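You operate a simulated robot arm through the tools that you are given. There is no shell and no other tool.

You run a simulated robot arm. Do the job below in one go: nothing can be reset, and whatever is moved stays where it is left.

TASK
Plug the sink, run water to the 3 L mark and soak the red and blue rags.
Fine: the tap ends shut; the other rags stay dry.

Only the result counts: the job must be done as asked and must still hold three seconds after the hand-in. Knocking over, shifting, dropping, spilling or breaking anything else fails it.

THE ROBOT
A 7-joint arm with a three-finger gripper, fixed in place. Base frame: the origin is on the floor under the middle of its stand, x ahead of it, y to its left, z up; the work surface is at about z = 0.86. Readings come in m, rad, newtons and seconds.
It reaches about 1.342 m from its shoulder. Its first joint turns from -2.897 to 2.897 rad. Payload 2.69 kg.
The TCP is the grasp point between the finger pads, 0.03 m short of the fingertips. In the tool frame z runs along the fingers and y along their closing line. The gripper opens to 0.128 m; its body begins 0.117 m behind the TCP.
Orientation is that of the tool frame in the base frame, as a unit quaternion [x, y, z, w]. With the fingers straight down and closing along the base's y, the tool's x points along the base's -x, its y along +y and its z along -z.

THE INTERFACE
- The arm moves only by the tool servo_tool. Its argument "targets" is a list of rows, each a list of 7 numbers: the opening in per cent of the stroke, from 0 (shut) to 100 (fully open), then the shift along the tool's x, y, z in m, then the turn, a rotation vector about the tool's x, y, z in degrees. In form: [[grip, tx, ty, tz, rx, ry, rz], ...]. A call has 1 to 20 rows; each row is the pose to reach, as a shift and turn from the pose commanded when the call began, along the tool's axes at that moment. Rows are played at 5 a second. More than 0.05 m and 0.15 rad between two rows, or a gripper value outside its range, and nothing of the call is played. A pose out of reach is approached as far as the arm can. The call stops where the force on the tool passes 90 N (or 10 N more than at its start, if that is more) or the arm is blocked; 0.2 s more then pass. The fingers move at their own pace (about 0.127 m/s each) and stop on an object; they squeeze with about 30 N. The grip force told is the motor's: it shows also when the fingers shut on nothing. Time passes only in rows, and 0.2 s behind the last, so rows that repeat a pose let the fingers close. The reply holds the time, the measured pose of the TCP, the force on the tool along the base axes, the opening and the grip force, in the units named above and with some noise, with the torque about the TCP (base axes, N m) and any sound that the robot's microphone picked up, and new pictures: "views" is both (left out), scene, wrist or none.
- Cameras (640 x 400 px; columns grow to the right, rows downward): "scene" is fixed at [0.3931, 0.6538, 1.5003]; the picture's right is [-0.71, -0.70, 0.00], its down [-0.35, 0.35, -0.87] and it looks along [0.61, -0.62, -0.50] (base axes); focal length 322 px, centre (320, 200). "wrist" rides on the gripper at [0.058, 0.054, -0.131] in the tool frame; the picture's right is [-0.68, 0.74, 0.00], its down [-0.62, -0.57, -0.55] and it looks along [-0.40, -0.37, 0.84] (tool axes); focal length 234 px, centre (320, 200). There is no depth. A picture from a camera that has moved, and an enlarged one, comes with that camera's place and axes in the base frame and with its lens. The place of the scene camera against the robot may be out by one fixed shift of up to 0.012 m in any direction.
- lift_body(by): moves the trunk up (or, below 0, down) by that many m; the arm rides with it, the base frame stays. It gives what a move gives, with no picture.
- enlarge(camera, box): a new picture of the part [left, top, right, bottom] of that camera's present view, enlarged. It takes no simulated time.
- job_done(): hands the job in; it is judged then, once.

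Nothing tells you positions but the pictures and the camera data. Unless the task says otherwise, let go and move clear before handing in.

The tools are called after "Request:" as a command line: name --pt "numbers of a row" for each row, then --argument value for the rest, lists and objects as JSON in quotes. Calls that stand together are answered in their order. servo_tool: Moves the arm, as the interface text tells. Its arguments: {"type":"object","properties":{"targets":{"type":"array","items":{"type":"array","items":{"type":"number"}}},"views":{"type":"string","enum":["both","scene","wrist","none"]}},"required":["targets"]} The other tools are called the same way: lift_body (by) moves the trunk up or down; enlarge (camera, box) takes an enlarged picture of a part of a camera's view; job_done () hands the job in.

At the start:

```text
clock: 0.0
position: [0.5692, 0.1865, 1.2963]
ee_rot: [0.0, 1.0, -0.001, -0.001]
contact_force: [-0.1, -0.8, 0.1]
wrist_torque: [0.0, -0.01, 0.03]
opening: 0.128
finger_force: 0.1
trunk travel left (down, up): [-0.15, 0.2]
```

scene: 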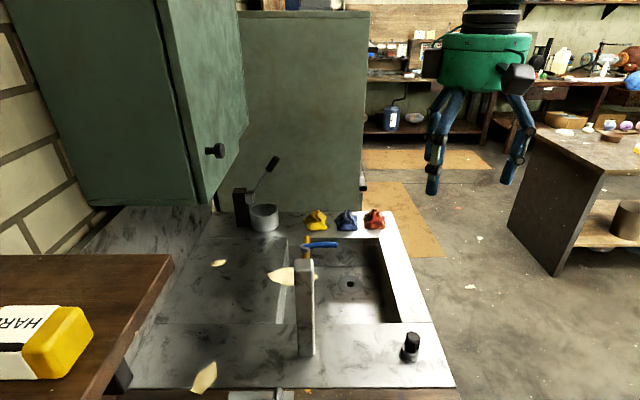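
wrist: 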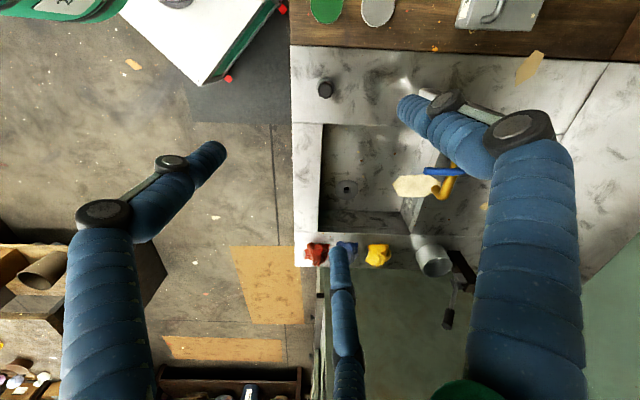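

I see a sink with a tap (blue lever), three rags (yellow, blue, red) on the far-side rim, a cup, and a dark stopper-like object on the near rim. I'll zoom in on both views before moving anything.

Request:
enlarge --camera "scene" --box '[220, 200, 470, 390]'

Request:
enlarge --camera "wrist" --box '[280, 50, 500, 280]'

Request:
enlarge --camera "scene" --box '[200, 140, 400, 270]'

Request:
enlarge --camera "scene" --box '[270, 220, 400, 340]'

```text
2.11 times, centred on (345, 295) of scene
camera zoom: at [0.3931, 0.6538, 1.5003], right [-0.71, -0.7, 0.0], down [-0.35, 0.35, -0.87], along [0.61, -0.62, -0.5], focal length 678 px, centre (267, 0)
```

zoom: 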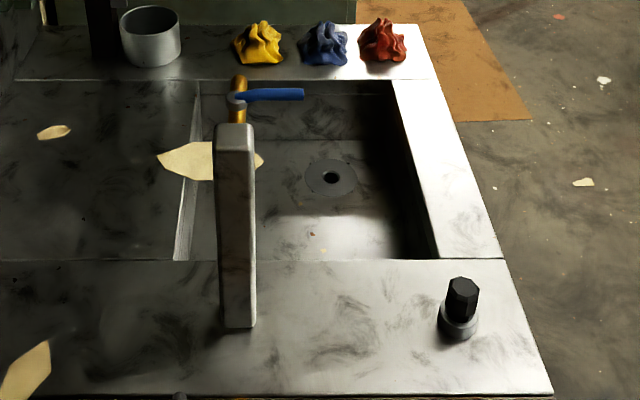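

```text
1.74 times, centred on (390, 165) of wrist
camera zoom: at [0.5097, 0.2403, 1.4265], right [0.68, 0.74, 0.0], down [0.62, -0.57, 0.55], along [0.4, -0.37, -0.84], focal length 407 px, centre (198, 261)
```

zoom: 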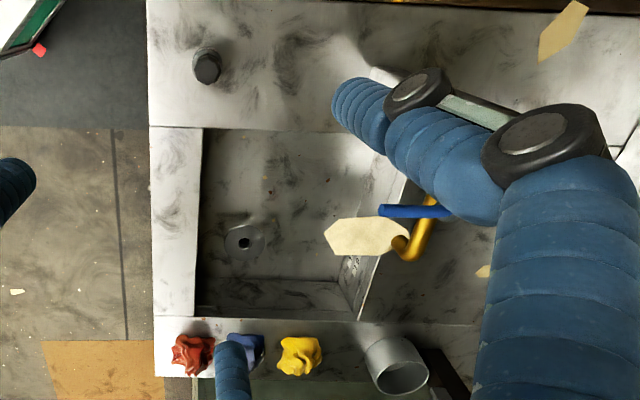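

```text
3.08 times, centred on (300, 205) of scene
camera zoom: at [0.3931, 0.6538, 1.5003], right [-0.71, -0.7, 0.0], down [-0.35, 0.35, -0.87], along [0.61, -0.62, -0.5], focal length 992 px, centre (382, 185)
```

zoom: 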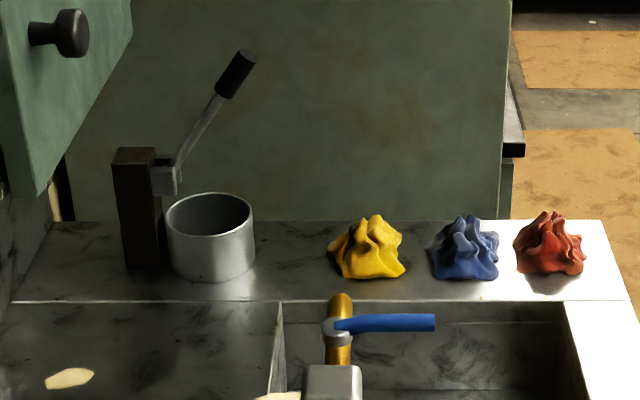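

```text
3.33 times, centred on (335, 280) of scene
camera zoom: at [0.3931, 0.6538, 1.5003], right [-0.71, -0.7, 0.0], down [-0.35, 0.35, -0.87], along [0.61, -0.62, -0.5], focal length 1074 px, centre (270, -67)
```

zoom: 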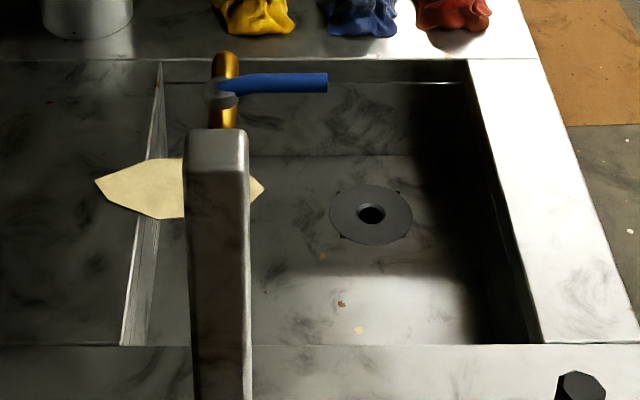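

The stopper stands at about (0.57, 0.20) on the near rim, the drain is near (0.864, 0.035, 0.744), and the tap lever is near (0.75, 0.27, 1.09). Next I'm looking closer for the level marks and how the tap works.

Request:
enlarge --camera "wrist" --box '[370, 130, 490, 250]'

Request:
enlarge --camera "wrist" --box '[290, 60, 370, 130]'

Request:
enlarge --camera "scene" --box '[380, 315, 440, 375]'

Request:
enlarge --camera "scene" --box '[280, 225, 350, 275]'

Request:
enlarge --camera "scene" --box '[225, 145, 295, 245]'

```text
3.33 times, centred on (430, 190) of wrist
camera zoom: at [0.5097, 0.2403, 1.4265], right [0.68, 0.74, 0.0], down [0.62, -0.57, 0.55], along [0.4, -0.37, -0.84], focal length 781 px, centre (-47, 233)
```

zoom: 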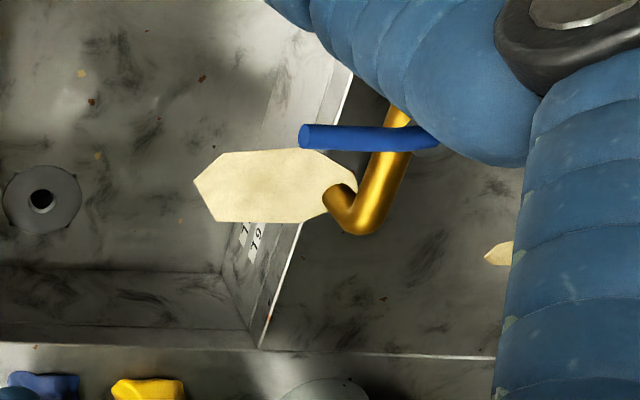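

```text
5.71 times, centred on (330, 95) of wrist
camera zoom: at [0.5097, 0.2403, 1.4265], right [0.68, 0.74, 0.0], down [0.62, -0.57, 0.55], along [0.4, -0.37, -0.84], focal length 1338 px, centre (263, 800)
```

zoom: 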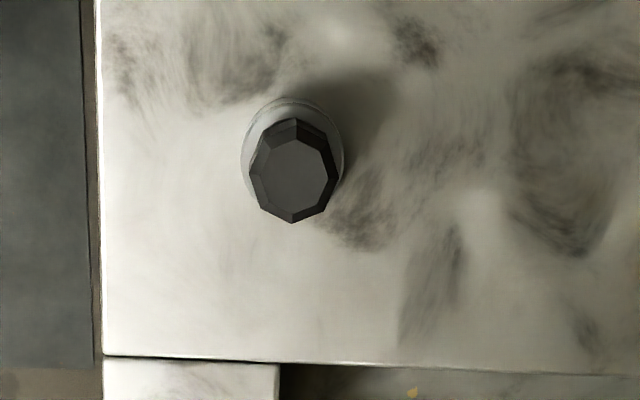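

```text
6.67 times, centred on (410, 345) of scene
camera zoom: at [0.3931, 0.6538, 1.5003], right [-0.71, -0.7, 0.0], down [-0.35, 0.35, -0.87], along [0.61, -0.62, -0.5], focal length 2149 px, centre (-280, -767)
```

zoom: 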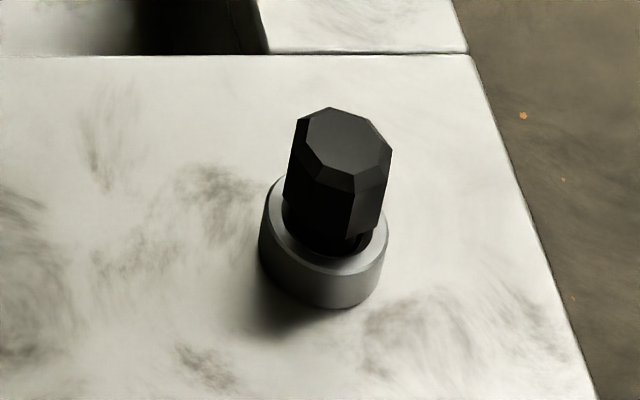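

```text
8.00 times, centred on (315, 250) of scene
camera zoom: at [0.3931, 0.6538, 1.5003], right [-0.71, -0.7, 0.0], down [-0.35, 0.35, -0.87], along [0.61, -0.62, -0.5], focal length 2578 px, centre (360, -200)
```

zoom: 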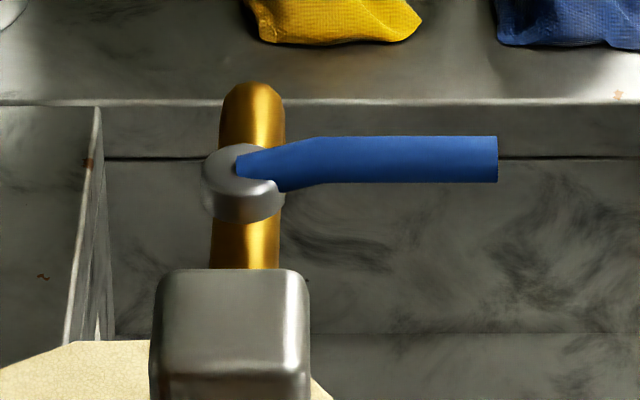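

```text
4.00 times, centred on (260, 195) of scene
camera zoom: at [0.3931, 0.6538, 1.5003], right [-0.71, -0.7, 0.0], down [-0.35, 0.35, -0.87], along [0.61, -0.62, -0.5], focal length 1289 px, centre (560, 220)
```

zoom: 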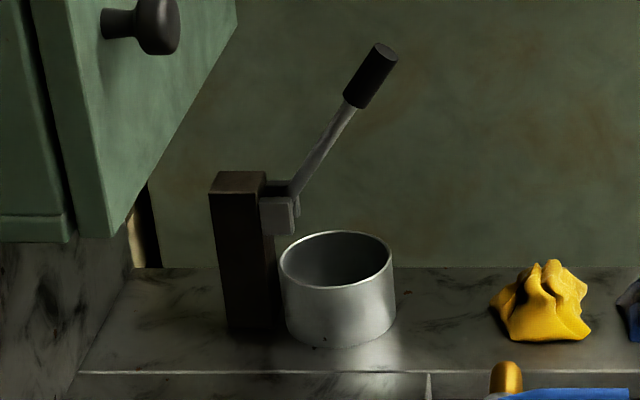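

The tap looks like a quarter-turn lever on the spout, currently lying across the pipe (shut). I'll zoom in on what looks like level marks on the sink's left wall and on the drain.

Request:
enlarge --camera "wrist" --box '[390, 180, 430, 220]'

Request:
enlarge --camera "wrist" --box '[320, 165, 370, 210]'

Request:
enlarge --camera "scene" --box '[325, 265, 375, 300]'

```text
10.00 times, centred on (410, 200) of wrist
camera zoom: at [0.5097, 0.2403, 1.4265], right [0.68, 0.74, 0.0], down [0.62, -0.57, 0.55], along [0.4, -0.37, -0.84], focal length 2342 px, centre (-580, 200)
```

zoom: 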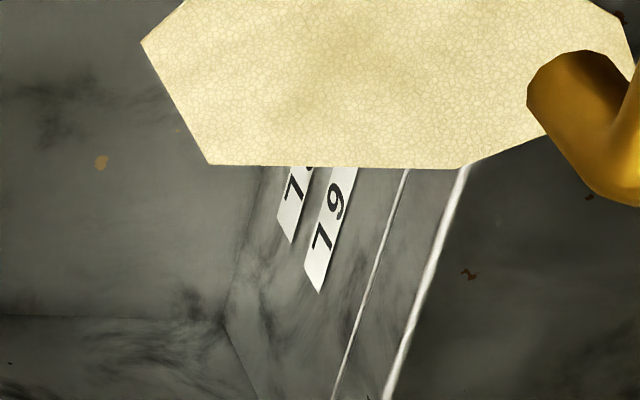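

```text
8.89 times, centred on (345, 188) of wrist
camera zoom: at [0.5097, 0.2403, 1.4265], right [0.68, 0.74, 0.0], down [0.62, -0.57, 0.55], along [0.4, -0.37, -0.84], focal length 2082 px, centre (98, 311)
```

zoom: 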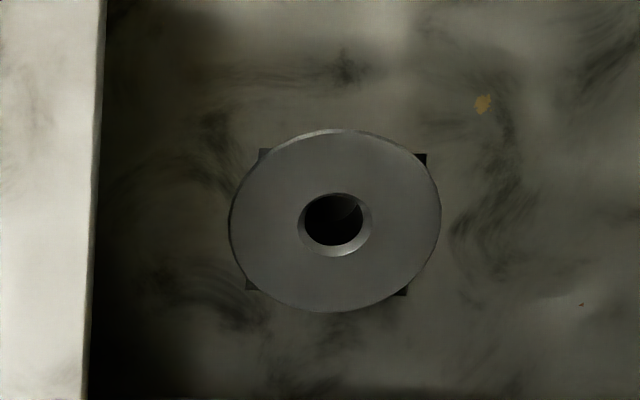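

```text
11.43 times, centred on (350, 282) of scene
camera zoom: at [0.3931, 0.6538, 1.5003], right [-0.71, -0.7, 0.0], down [-0.35, 0.35, -0.87], along [0.61, -0.62, -0.5], focal length 3683 px, centre (-23, -743)
```

zoom: 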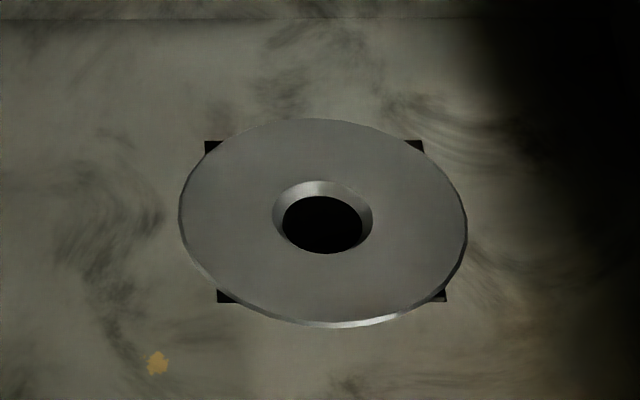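

The wall labels are upside down in this view and read "3L" (lower) and "6L" (upper). I'll yaw the tool by 60° so the fingers clear the sink corner at the drain and the wrist camera faces the marked wall.

Request:
servo_tool --pt "100 0 0 0 0 0 -7.5" --pt "100 0 0 0 0 0 -15" --pt "100 0 0 0 0 0 -22.5" --pt "100 0 0 0 0 0 -30" --pt "100 0 0 0 0 0 -37.5" --pt "100 0 0 0 0 0 -45" --pt "100 0 0 0 0 0 -52.5" --pt "100 0 0 0 0 0 -60" --pt "100 0 0 0 0 0 -60" --views "both"

```text
clock: 2.0
position: [0.5688, 0.1863, 1.2963]
ee_rot: [-0.501, 0.865, 0.0, 0.0]
contact_force: [0.1, 0.4, 0.0]
wrist_torque: [-0.01, 0.01, -0.02]
opening: 0.1281
finger_force: 0.1
trunk travel left (down, up): [-0.15, 0.2]
camera wrist: at [0.4926, 0.1625, 1.4268], right [-0.3, 0.95, 0.0], down [0.8, 0.25, 0.55], along [0.52, 0.17, -0.84], focal length 234 px, centre (320, 200)
```

scene: 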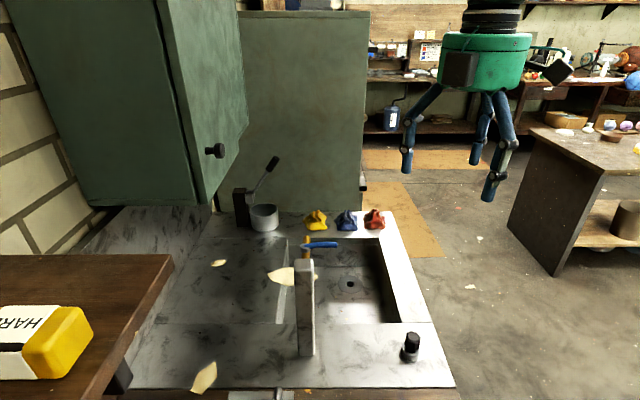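
wrist: 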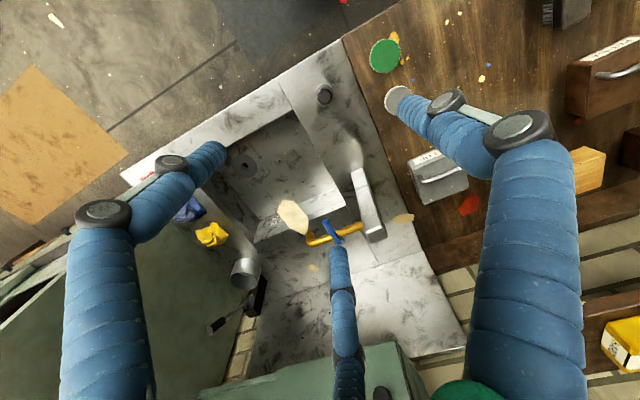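

I now have a view across the sink towards the marked wall and the tap. I'm zooming in to refine the stopper, tap and mark positions.

Request:
enlarge --camera "wrist" --box '[270, 150, 400, 260]'

Request:
enlarge --camera "wrist" --box '[240, 180, 330, 250]'

Request:
enlarge --camera "wrist" --box '[220, 70, 370, 210]'

Request:
enlarge --camera "wrist" --box '[300, 70, 350, 120]'

```text
3.64 times, centred on (335, 205) of wrist
camera zoom: at [0.4926, 0.1625, 1.4268], right [-0.3, 0.95, 0.0], down [0.8, 0.25, 0.55], along [0.52, 0.17, -0.84], focal length 852 px, centre (266, 182)
```

zoom: 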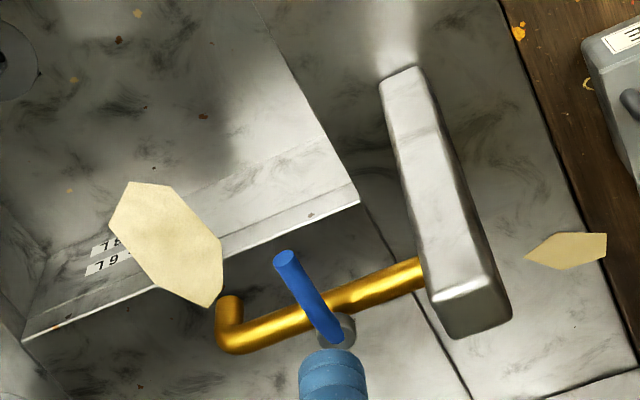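

```text
5.71 times, centred on (285, 215) of wrist
camera zoom: at [0.4926, 0.1625, 1.4268], right [-0.3, 0.95, 0.0], down [0.8, 0.25, 0.55], along [0.52, 0.17, -0.84], focal length 1338 px, centre (520, 114)
```

zoom: 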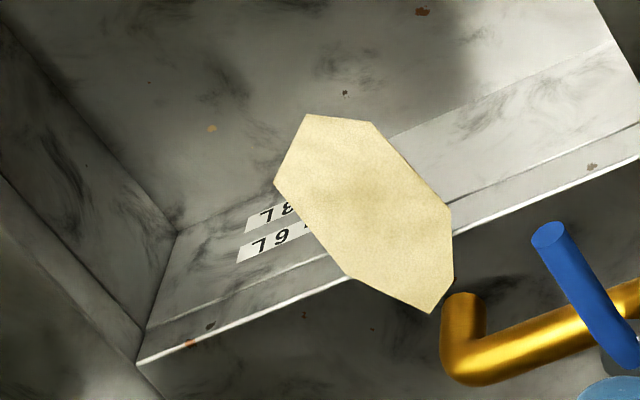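

```text
2.86 times, centred on (295, 140) of wrist
camera zoom: at [0.4926, 0.1625, 1.4268], right [-0.3, 0.95, 0.0], down [0.8, 0.25, 0.55], along [0.52, 0.17, -0.84], focal length 669 px, centre (391, 371)
```

zoom: 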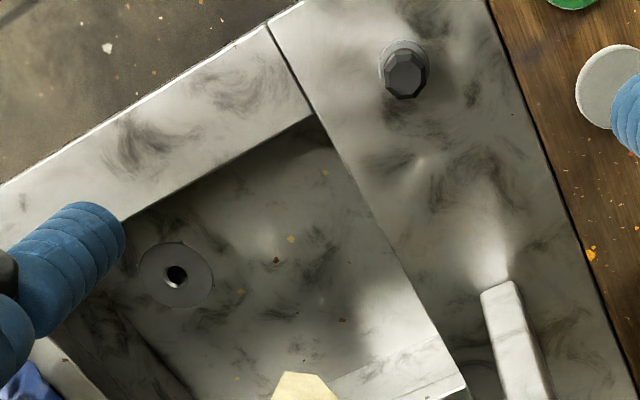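

```text
8.00 times, centred on (325, 95) of wrist
camera zoom: at [0.4926, 0.1625, 1.4268], right [-0.3, 0.95, 0.0], down [0.8, 0.25, 0.55], along [0.52, 0.17, -0.84], focal length 1873 px, centre (280, 1040)
```

zoom: 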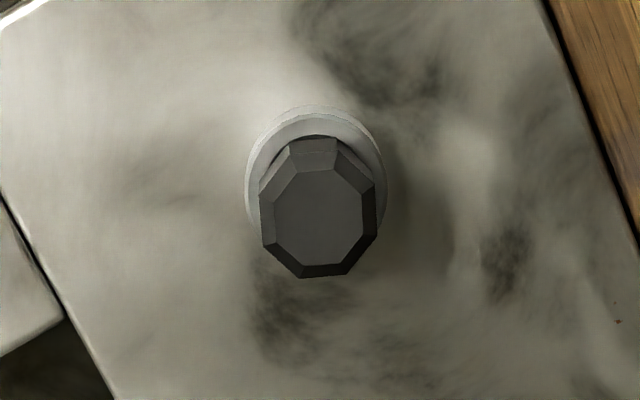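

The 3L and 6L labels are confirmed on the left wall, and the stopper centre is at about (0.572, 0.198) with its top near z = 0.907. I'm going down above the stopper now.

Request:
servo_tool --pt "100 -0.006 0.002 0.045 0 0 0" --pt "100 -0.0116 0.0033 0.09 0 0 0" --pt "100 -0.0116 0.0033 0.135 0 0 0" --pt "100 -0.0116 0.0033 0.18 0 0 0" --pt "100 -0.0116 0.0033 0.225 0 0 0" --pt "100 -0.0116 0.0033 0.27 0 0 0" --pt "100 -0.0116 0.0033 0.3 0 0 0" --pt "100 -0.0116 0.0033 0.3 0 0 0" --views "both"

```text
clock: 3.8
position: [0.5713, 0.199, 0.994]
ee_rot: [-0.501, 0.866, 0.0, 0.0]
contact_force: [-0.1, 0.2, -0.5]
wrist_torque: [0.0, 0.04, 0.03]
opening: 0.128
finger_force: 0.1
trunk travel left (down, up): [-0.15, 0.2]
camera wrist: at [0.4957, 0.175, 1.1251], right [-0.3, 0.95, 0.0], down [0.8, 0.25, 0.55], along [0.52, 0.16, -0.84], focal length 234 px, centre (320, 200)
```

scene: 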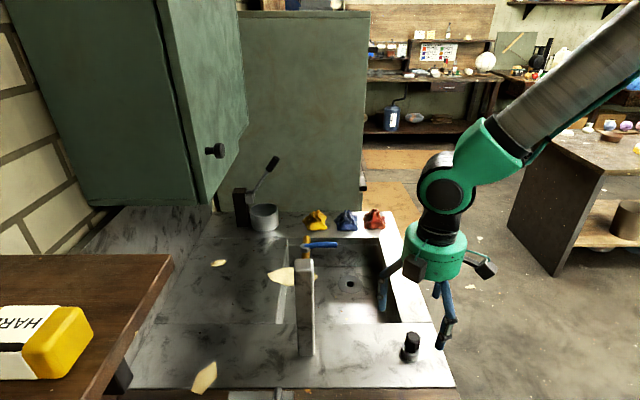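
wrist: 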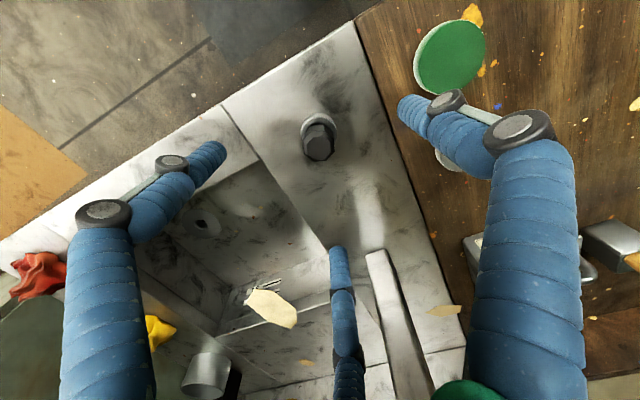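

The stopper lines up under the grasp point, so I'm going down to the knob and closing on it.

Request:
servo_tool --pt "100 0 0 0.04 0 0 0" --pt "80 0 0 0.075 0 0 0" --pt "70 0 0 0.09 0 0 0" --pt "70 0 0 0.09 0 0 0" --views "both"

```text
clock: 4.8
position: [0.5723, 0.199, 0.9043]
ee_rot: [-0.5, 0.866, 0.0, 0.0]
contact_force: [0.1, -0.7, 0.7]
wrist_torque: [0.04, 0.0, -0.01]
opening: 0.0895
finger_force: 0.0
trunk travel left (down, up): [-0.15, 0.2]
camera wrist: at [0.4956, 0.1749, 1.0358], right [-0.3, 0.95, 0.0], down [0.8, 0.25, 0.55], along [0.52, 0.16, -0.84], focal length 234 px, centre (320, 200)
```

scene: 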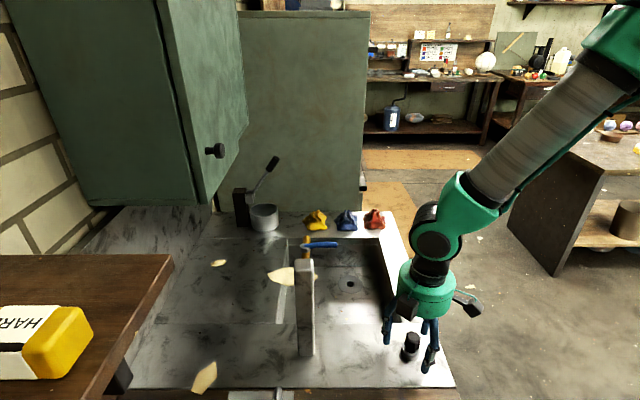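
wrist: 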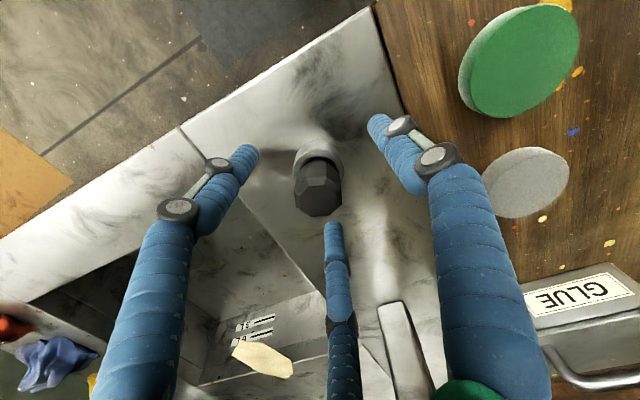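

The fingers surround the knob, and the level labels are now clearly visible from here. I'm zooming in on the labels and the knob before closing.

Request:
enlarge --camera "wrist" --box '[220, 300, 300, 380]'

Request:
enlarge --camera "wrist" --box '[270, 130, 370, 230]'

Request:
enlarge --camera "scene" --box '[370, 300, 460, 390]'

```text
5.00 times, centred on (260, 340) of wrist
camera zoom: at [0.4956, 0.1749, 1.0358], right [-0.3, 0.95, 0.0], down [0.8, 0.25, 0.55], along [0.52, 0.16, -0.84], focal length 1171 px, centre (620, -500)
```

zoom: 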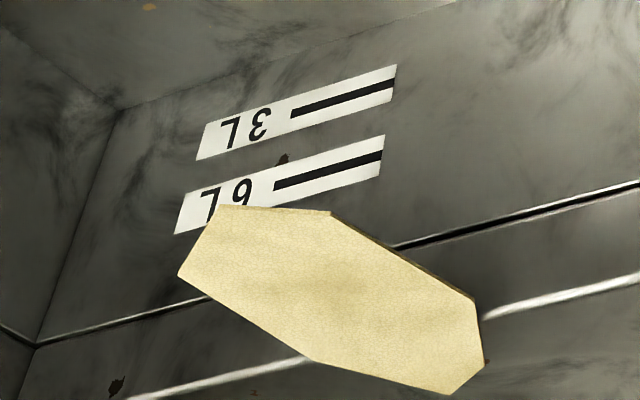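

```text
4.00 times, centred on (320, 180) of wrist
camera zoom: at [0.4956, 0.1749, 1.0358], right [-0.3, 0.95, 0.0], down [0.8, 0.25, 0.55], along [0.52, 0.16, -0.84], focal length 937 px, centre (320, 280)
```

zoom: 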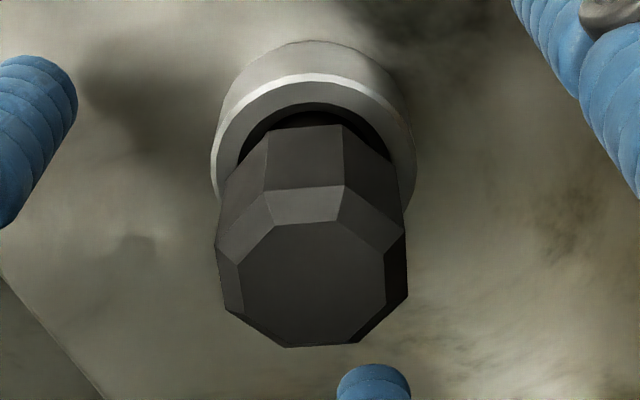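

```text
4.44 times, centred on (415, 345) of scene
camera zoom: at [0.3931, 0.6538, 1.5003], right [-0.71, -0.7, 0.0], down [-0.35, 0.35, -0.87], along [0.61, -0.62, -0.5], focal length 1432 px, centre (-102, -444)
```

zoom: 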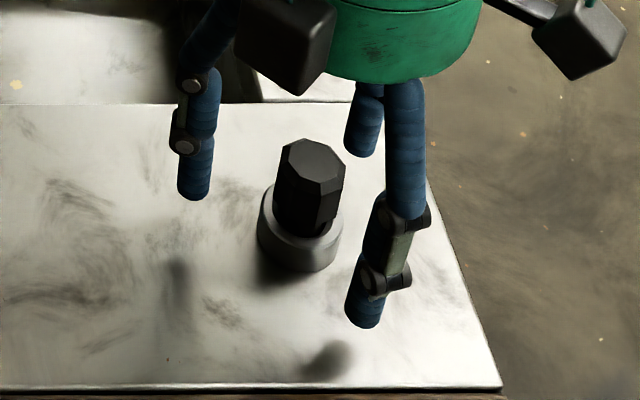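

The plug's octagonal knob stands in a grey ring holder. I'll raise a few millimetres so the tips clear the ring, close on the knob, and check before lifting.

Request:
servo_tool --pt "70 0 -0.0018 -0.006 0 0 0" --pt "45 0 -0.0018 -0.006 0 0 0" --pt "20 0 -0.0018 -0.006 0 0 0" --pt "0 0 -0.0018 -0.006 0 0 0" --pt "0 0 -0.0018 -0.006 0 0 0" --views "both"

```text
clock: 6.0
position: [0.5726, 0.1977, 0.9103]
ee_rot: [-0.5, 0.866, 0.0, 0.0]
contact_force: [-0.5, -1.2, -0.1]
wrist_torque: [-0.1, 0.04, -0.01]
opening: 0.029
finger_force: 29.9
trunk travel left (down, up): [-0.15, 0.2]
camera wrist: at [0.4971, 0.1738, 1.0418], right [-0.3, 0.95, 0.0], down [0.8, 0.25, 0.55], along [0.52, 0.16, -0.84], focal length 234 px, centre (320, 200)
```

scene: 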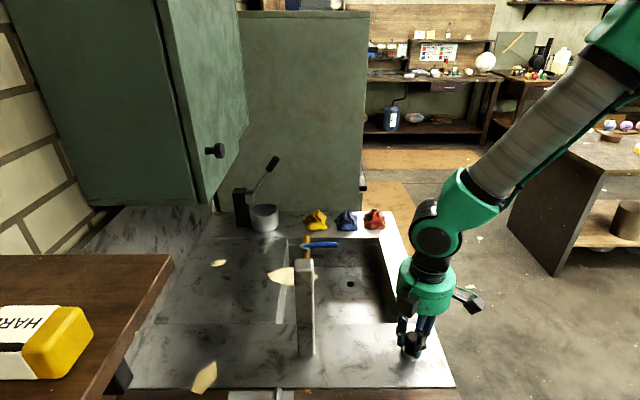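
wrist: 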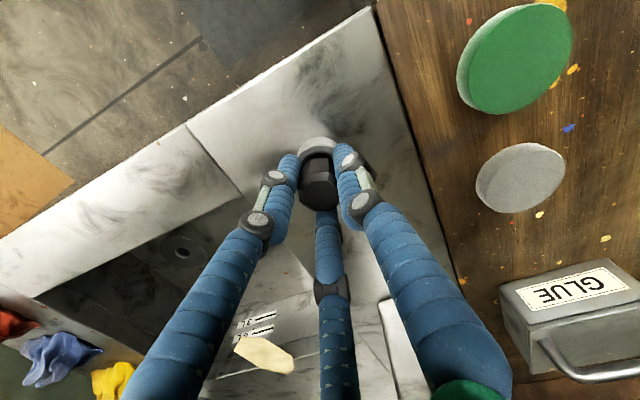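

The fingers closed to 29 mm on the knob with full squeeze. I'm lifting straight up a little to see that the plug comes out of its ring.

Request:
servo_tool --pt "0 0 0 -0.015 0 0 0" --pt "0 0 0 -0.03 0 0 0" --pt "0 0 0 -0.055 0 0 0" --pt "0 0 0 -0.09 0 0 0" --pt "0 0 0 -0.09 0 0 0" --views "both"

Request:
enlarge --camera "scene" --box '[370, 280, 470, 380]'

Request:
enlarge --camera "wrist" --box '[260, 120, 380, 220]'

```text
clock: 7.2
position: [0.5729, 0.1978, 1.0031]
ee_rot: [-0.5, 0.866, 0.0, 0.0]
contact_force: [-0.1, 0.1, -0.7]
wrist_torque: [-0.03, -0.05, -0.01]
opening: 0.0289
finger_force: 30.6
trunk travel left (down, up): [-0.15, 0.2]
camera wrist: at [0.496, 0.1743, 1.1329], right [-0.3, 0.95, 0.0], down [0.8, 0.25, 0.55], along [0.52, 0.16, -0.84], focal length 234 px, centre (320, 200)
```

scene: 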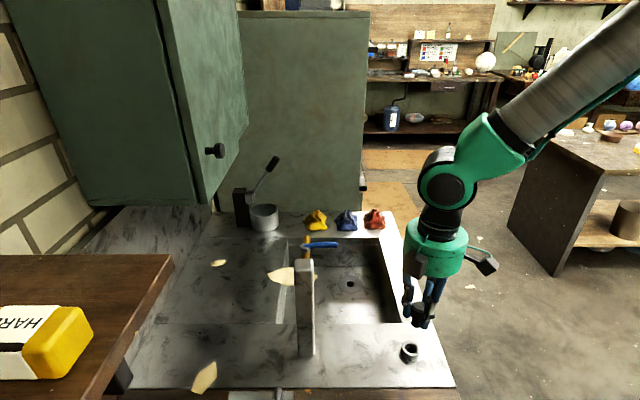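
wrist: 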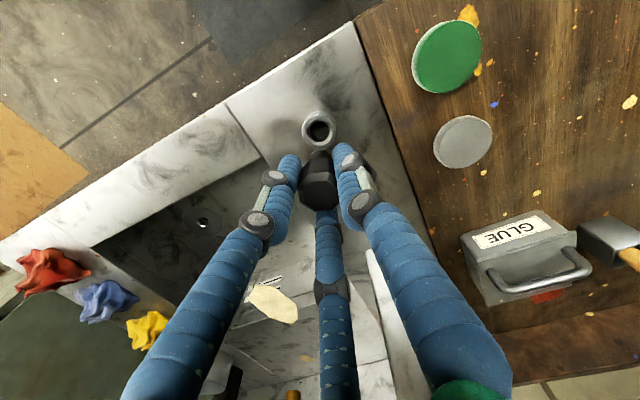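

```text
4.00 times, centred on (420, 330) of scene
camera zoom: at [0.3931, 0.6538, 1.5003], right [-0.71, -0.7, 0.0], down [-0.35, 0.35, -0.87], along [0.61, -0.62, -0.5], focal length 1289 px, centre (-80, -320)
```

zoom: 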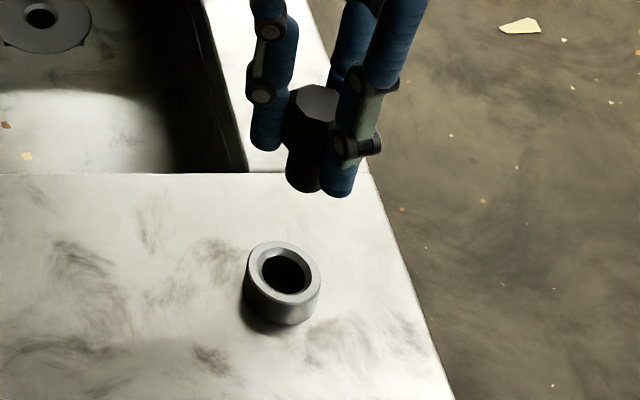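

```text
4.00 times, centred on (320, 170) of wrist
camera zoom: at [0.496, 0.1743, 1.1329], right [-0.3, 0.95, 0.0], down [0.8, 0.25, 0.55], along [0.52, 0.16, -0.84], focal length 937 px, centre (320, 320)
```

zoom: 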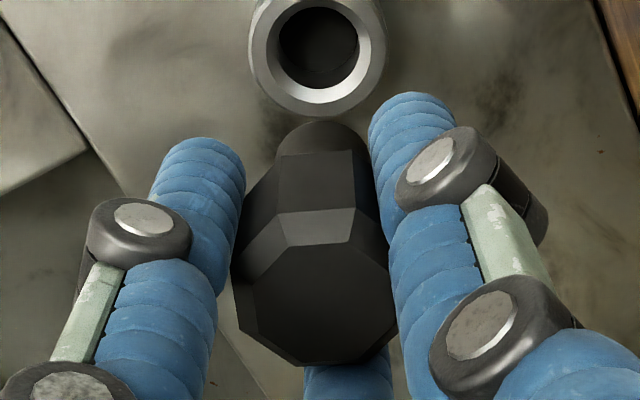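

The plug came out cleanly with a round peg below the knob, and the ring holder stayed put. I'm carrying it level over the drain at about z = 1.0.

Request:
servo_tool --pt "0 -0.0003 -0.043 0 0 0 0" --pt "0 -0.0006 -0.086 0 0 0 0" --pt "0 -0.0009 -0.129 0 0 0 0" --pt "0 -0.0012 -0.172 0 0 0 0" --pt "0 -0.0015 -0.215 0 0 0 0" --pt "0 -0.0018 -0.258 0 0 0 0" --pt "0 -0.0021 -0.3 0 0 0 0" --pt "0 -0.0024 -0.342 0 0 0 0" --pt "0 -0.0024 -0.342 0 0 0 0" --views "both"

Request:
enlarge --camera "wrist" --box '[260, 90, 380, 190]'

Request:
enlarge --camera "scene" --box '[300, 200, 420, 320]'

```text
clock: 9.2
position: [0.8706, 0.0279, 1.0013]
ee_rot: [-0.5, 0.866, 0.0, -0.001]
contact_force: [0.2, -0.7, -0.4]
wrist_torque: [0.01, 0.05, -0.01]
opening: 0.0287
finger_force: 29.9
trunk travel left (down, up): [-0.15, 0.2]
camera wrist: at [0.7953, 0.0034, 1.1325], right [-0.3, 0.95, 0.0], down [0.8, 0.25, 0.55], along [0.52, 0.16, -0.84], focal length 234 px, centre (320, 200)
```

scene: 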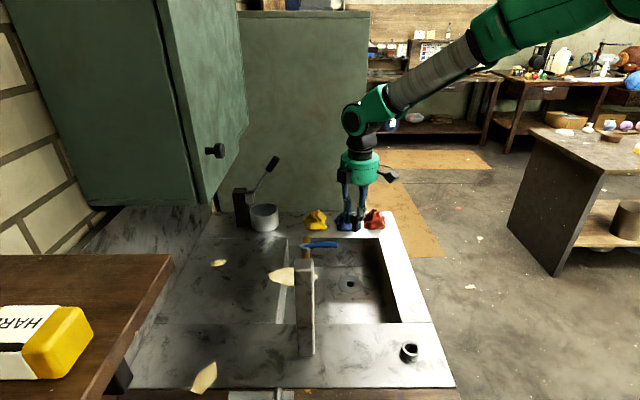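
wrist: 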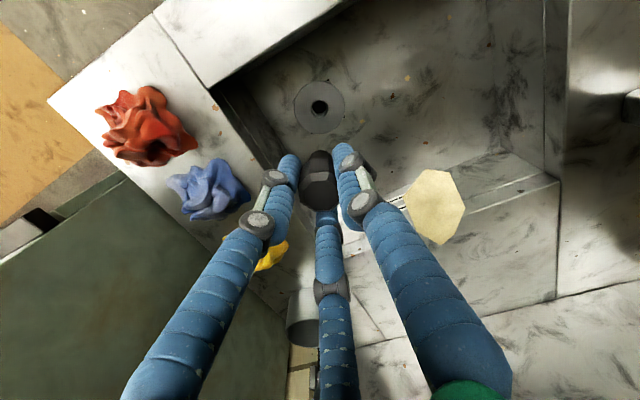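

```text
4.00 times, centred on (320, 140) of wrist
camera zoom: at [0.7953, 0.0034, 1.1325], right [-0.3, 0.95, 0.0], down [0.8, 0.25, 0.55], along [0.52, 0.16, -0.84], focal length 937 px, centre (320, 440)
```

zoom: 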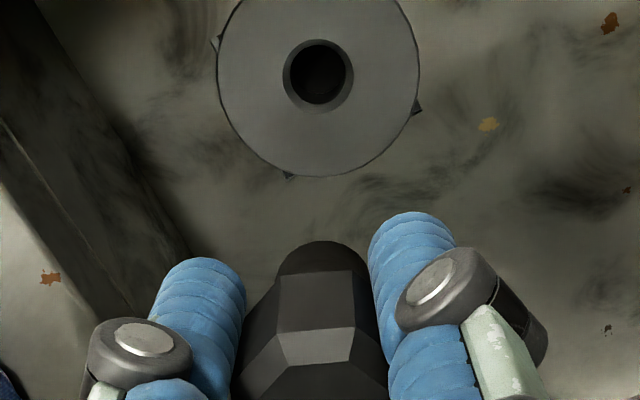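

```text
3.33 times, centred on (360, 260) of scene
camera zoom: at [0.3931, 0.6538, 1.5003], right [-0.71, -0.7, 0.0], down [-0.35, 0.35, -0.87], along [0.61, -0.62, -0.5], focal length 1074 px, centre (187, 0)
```

zoom: 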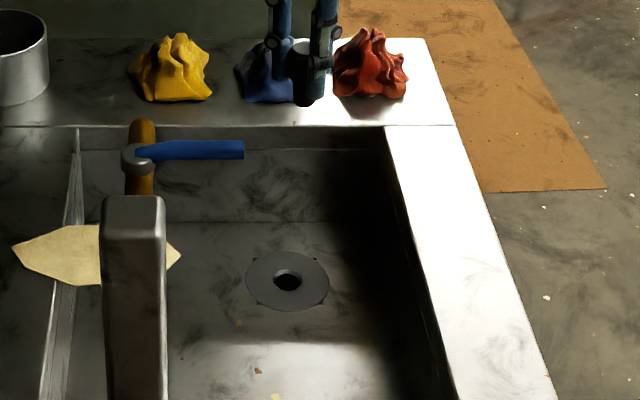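

The drain hole sits at about (0.874, 0.027), a few millimetres ahead of the plug. I'm correcting for that and going down into the sink to z = 0.85 to re-check alignment.

Request:
servo_tool --pt "0 -0.0014 -0.0037 0.04 0 0 0" --pt "0 -0.0014 -0.0037 0.08 0 0 0" --pt "0 -0.0014 -0.0037 0.12 0 0 0" --pt "0 -0.0014 -0.0037 0.15 0 0 0" --pt "0 -0.0014 -0.0037 0.15 0 0 0" --views "both"

Request:
enlarge --camera "wrist" --box '[260, 100, 380, 200]'

Request:
enlarge --camera "scene" --box '[310, 200, 430, 310]'

```text
clock: 10.4
position: [0.8746, 0.0295, 0.8507]
ee_rot: [-0.5, 0.866, 0.0, 0.0]
contact_force: [-0.3, -0.8, -0.8]
wrist_torque: [0.0, 0.01, -0.01]
opening: 0.029
finger_force: 30.1
trunk travel left (down, up): [-0.15, 0.2]
camera wrist: at [0.799, 0.0047, 0.9816], right [-0.3, 0.95, 0.0], down [0.8, 0.25, 0.55], along [0.52, 0.16, -0.84], focal length 234 px, centre (320, 200)
```

scene: 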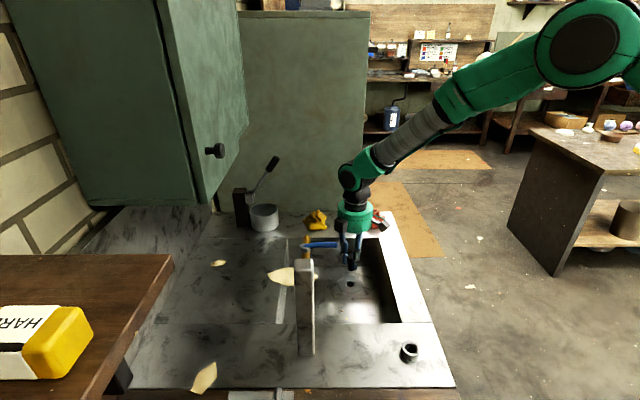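
wrist: 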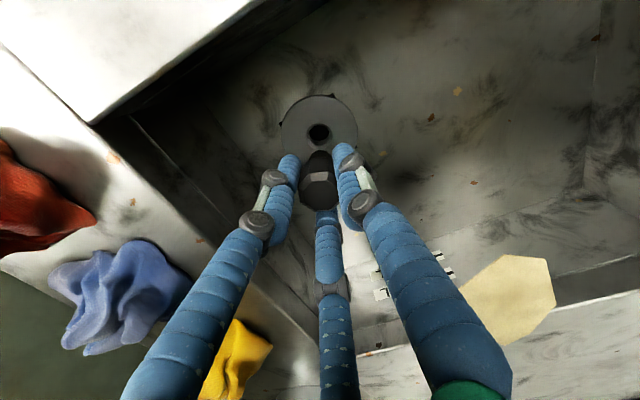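

```text
4.00 times, centred on (320, 150) of wrist
camera zoom: at [0.799, 0.0047, 0.9816], right [-0.3, 0.95, 0.0], down [0.8, 0.25, 0.55], along [0.52, 0.16, -0.84], focal length 937 px, centre (320, 400)
```

zoom: 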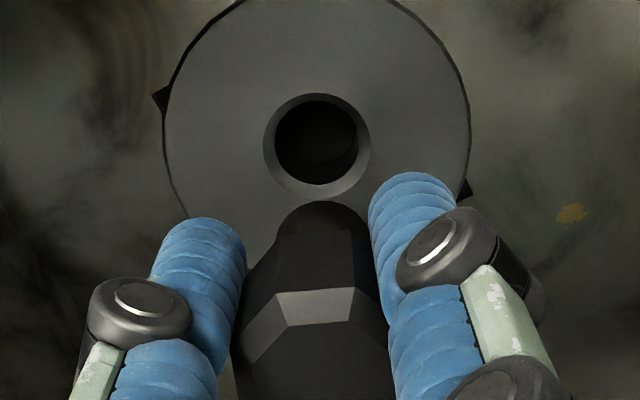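

```text
3.64 times, centred on (370, 255) of scene
camera zoom: at [0.3931, 0.6538, 1.5003], right [-0.71, -0.7, 0.0], down [-0.35, 0.35, -0.87], along [0.61, -0.62, -0.5], focal length 1172 px, centre (138, 0)
```

zoom: 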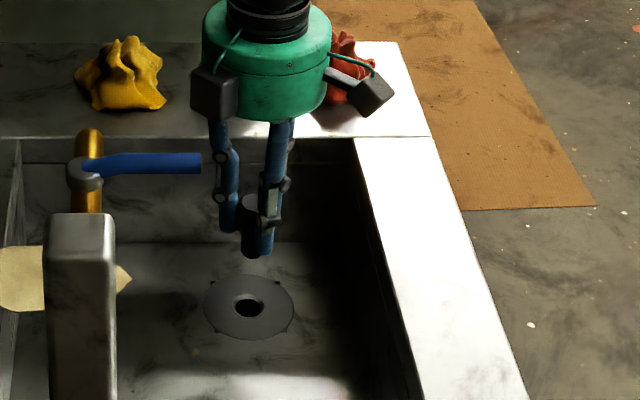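

The plug and drain hole line up to within about a millimetre. I'm lowering another 5 cm and checking again just above the flange.

Request:
servo_tool --pt "0 0 0 0.02 0 0 0" --pt "0 0 0 0.04 0 0 0" --pt "0 0 0 0.05 0 0 0" --pt "0 0 0 0.05 0 0 0" --views "wrist"

Request:
enlarge --camera "wrist" --box '[260, 110, 380, 210]'

Request:
enlarge --camera "scene" --box '[310, 200, 410, 310]'

```text
clock: 11.4
position: [0.8742, 0.0268, 0.8031]
ee_rot: [-0.5, 0.866, 0.0, 0.0]
contact_force: [0.3, -0.6, -1.1]
wrist_torque: [-0.02, 0.06, 0.01]
opening: 0.0285
finger_force: 30.1
trunk travel left (down, up): [-0.15, 0.2]
camera wrist: at [0.7989, 0.0028, 0.9328], right [-0.3, 0.95, 0.0], down [0.8, 0.25, 0.55], along [0.52, 0.16, -0.84], focal length 234 px, centre (320, 200)
```

wrist: 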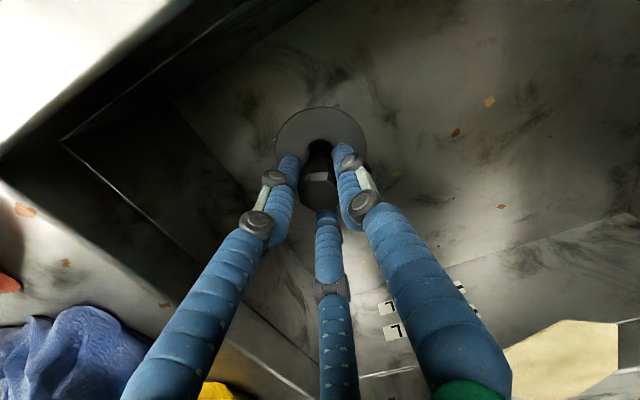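

```text
4.00 times, centred on (320, 160) of wrist
camera zoom: at [0.7989, 0.0028, 0.9328], right [-0.3, 0.95, 0.0], down [0.8, 0.25, 0.55], along [0.52, 0.16, -0.84], focal length 937 px, centre (320, 360)
```

zoom: 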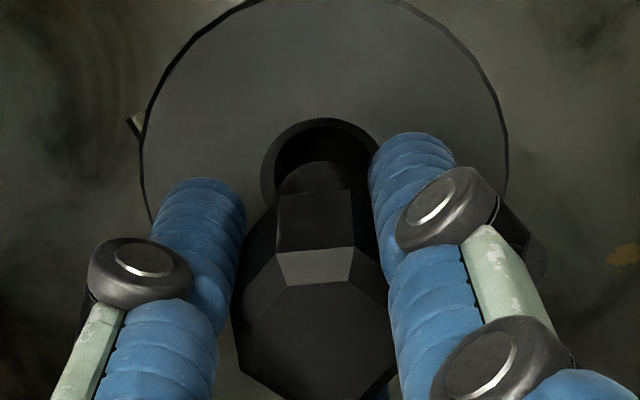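

```text
3.64 times, centred on (360, 255) of scene
camera zoom: at [0.3931, 0.6538, 1.5003], right [-0.71, -0.7, 0.0], down [-0.35, 0.35, -0.87], along [0.61, -0.62, -0.5], focal length 1172 px, centre (174, 0)
```

zoom: 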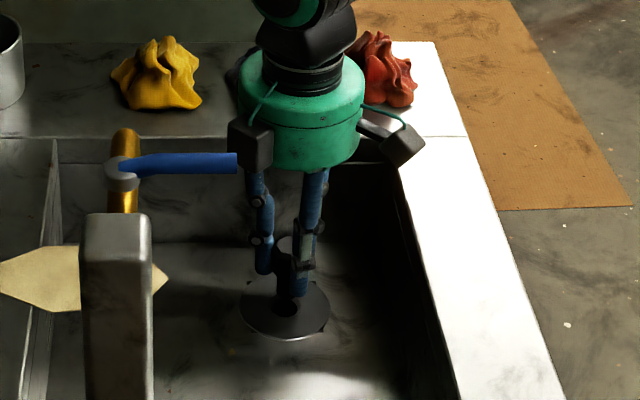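

The peg is just above the hole and centred to about a millimetre. I'm lowering in small steps to insert it, watching the force.

Request:
servo_tool --pt "0 -0.0013 -0.0002 0.008 0 0 0" --pt "0 -0.0013 -0.0002 0.015 0 0 0" --pt "0 -0.0013 -0.0002 0.022 0 0 0" --pt "0 -0.0013 -0.0002 0.029 0 0 0" --pt "0 -0.0013 -0.0002 0.029 0 0 0" --views "wrist"

Request:
enlarge --camera "wrist" --box '[260, 110, 380, 210]'

Request:
enlarge --camera "scene" --box '[320, 240, 390, 310]'

```text
clock: 12.6
position: [0.8764, 0.0294, 0.7731]
ee_rot: [-0.5, 0.866, -0.001, 0.0]
contact_force: [2.4, -4.9, 1.7]
wrist_torque: [-0.18, -0.11, -0.03]
opening: 0.0288
finger_force: 30.5
trunk travel left (down, up): [-0.15, 0.2]
camera wrist: at [0.7992, 0.0051, 0.9042], right [-0.3, 0.95, 0.0], down [0.8, 0.25, 0.55], along [0.52, 0.16, -0.84], focal length 234 px, centre (320, 200)
```

wrist: 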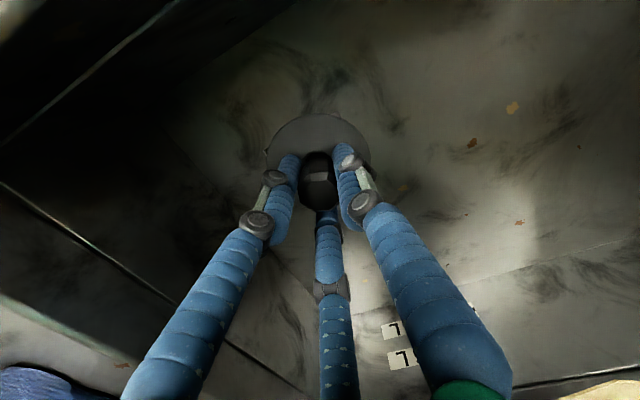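

```text
4.00 times, centred on (320, 160) of wrist
camera zoom: at [0.7992, 0.0051, 0.9042], right [-0.3, 0.95, 0.0], down [0.8, 0.25, 0.55], along [0.52, 0.16, -0.84], focal length 937 px, centre (320, 360)
```

zoom: 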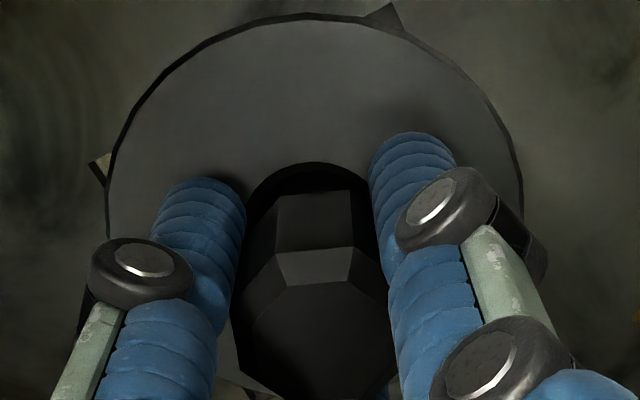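

```text
5.71 times, centred on (355, 275) of scene
camera zoom: at [0.3931, 0.6538, 1.5003], right [-0.71, -0.7, 0.0], down [-0.35, 0.35, -0.87], along [0.61, -0.62, -0.5], focal length 1842 px, centre (120, -229)
```

zoom: 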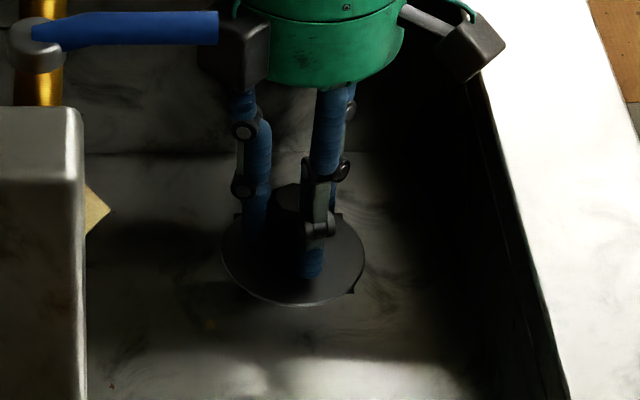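

The peg has entered the hole with a slight side contact. I'm nudging about 1 mm to relieve it and pressing further down.

Request:
servo_tool --pt "0 0.0006 -0.0009 0.002 0 0 0" --pt "0 0.0006 -0.0009 0.005 0 0 0" --pt "0 0.0006 -0.0009 0.008 0 0 0" --pt "0 0.0006 -0.0009 0.008 0 0 0" --views "wrist"

Request:
enlarge --camera "wrist" --box '[260, 110, 380, 210]'

Request:
enlarge --camera "scene" --box '[320, 240, 390, 310]'

```text
clock: 13.6
position: [0.8761, 0.0283, 0.765]
ee_rot: [-0.501, 0.866, 0.0, 0.001]
contact_force: [-5.2, 3.5, 8.2]
wrist_torque: [0.06, 0.24, -0.07]
opening: 0.029
finger_force: 30.3
trunk travel left (down, up): [-0.15, 0.2]
camera wrist: at [0.7994, 0.0043, 0.8961], right [-0.3, 0.95, 0.0], down [0.8, 0.25, 0.55], along [0.52, 0.16, -0.84], focal length 234 px, centre (320, 200)
```

wrist: 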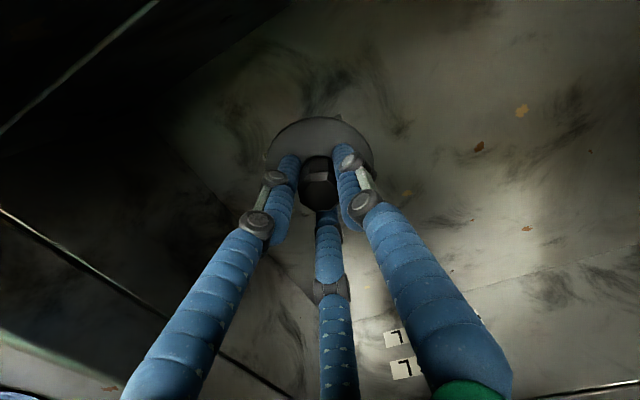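

```text
4.00 times, centred on (320, 160) of wrist
camera zoom: at [0.7994, 0.0043, 0.8961], right [-0.3, 0.95, 0.0], down [0.8, 0.25, 0.55], along [0.52, 0.16, -0.84], focal length 937 px, centre (320, 360)
```

zoom: 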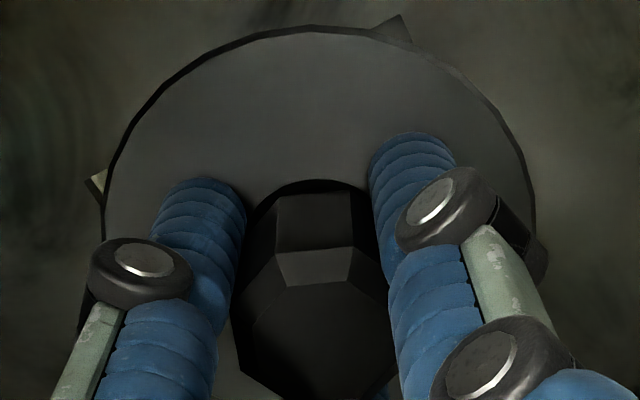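

```text
5.71 times, centred on (355, 275) of scene
camera zoom: at [0.3931, 0.6538, 1.5003], right [-0.71, -0.7, 0.0], down [-0.35, 0.35, -0.87], along [0.61, -0.62, -0.5], focal length 1842 px, centre (120, -229)
```

zoom: 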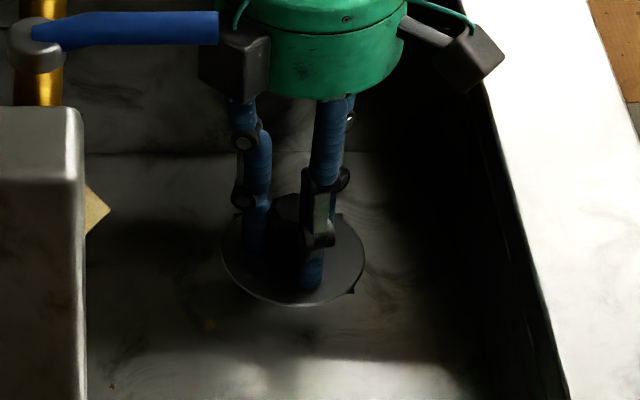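

The plug is nearly seated with light resistance. I'm pressing a few more millimetres.

Request:
servo_tool --pt "0 -0.0003 0.0005 0.002 0 0 0" --pt "0 -0.0003 0.0005 0.004 0 0 0" --pt "0 -0.0003 0.0005 0.004 0 0 0" --views "none"

Request:
enlarge --camera "wrist" --box '[260, 110, 380, 210]'

```text
clock: 14.4
position: [0.8761, 0.0274, 0.766]
ee_rot: [-0.5, 0.866, -0.001, 0.002]
contact_force: [-16.6, -0.1, 46.3]
wrist_torque: [-0.17, 1.17, -0.15]
opening: 0.0288
finger_force: 30.3
trunk travel left (down, up): [-0.15, 0.2]
```

```text
4.00 times, centred on (320, 160) of wrist
camera zoom: at [0.7987, 0.0043, 0.8957], right [-0.3, 0.95, 0.0], down [0.79, 0.25, 0.55], along [0.53, 0.16, -0.83], focal length 937 px, centre (320, 360)
```

zoom: 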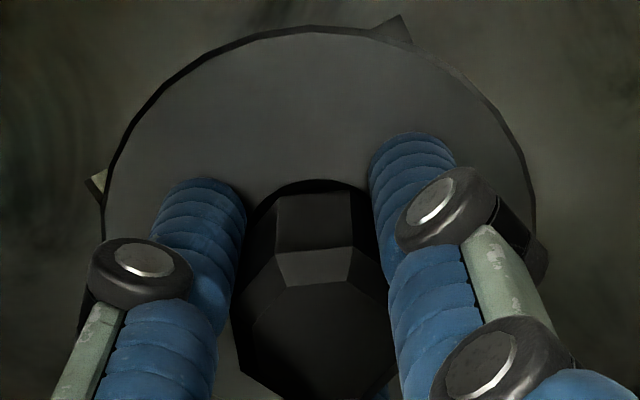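

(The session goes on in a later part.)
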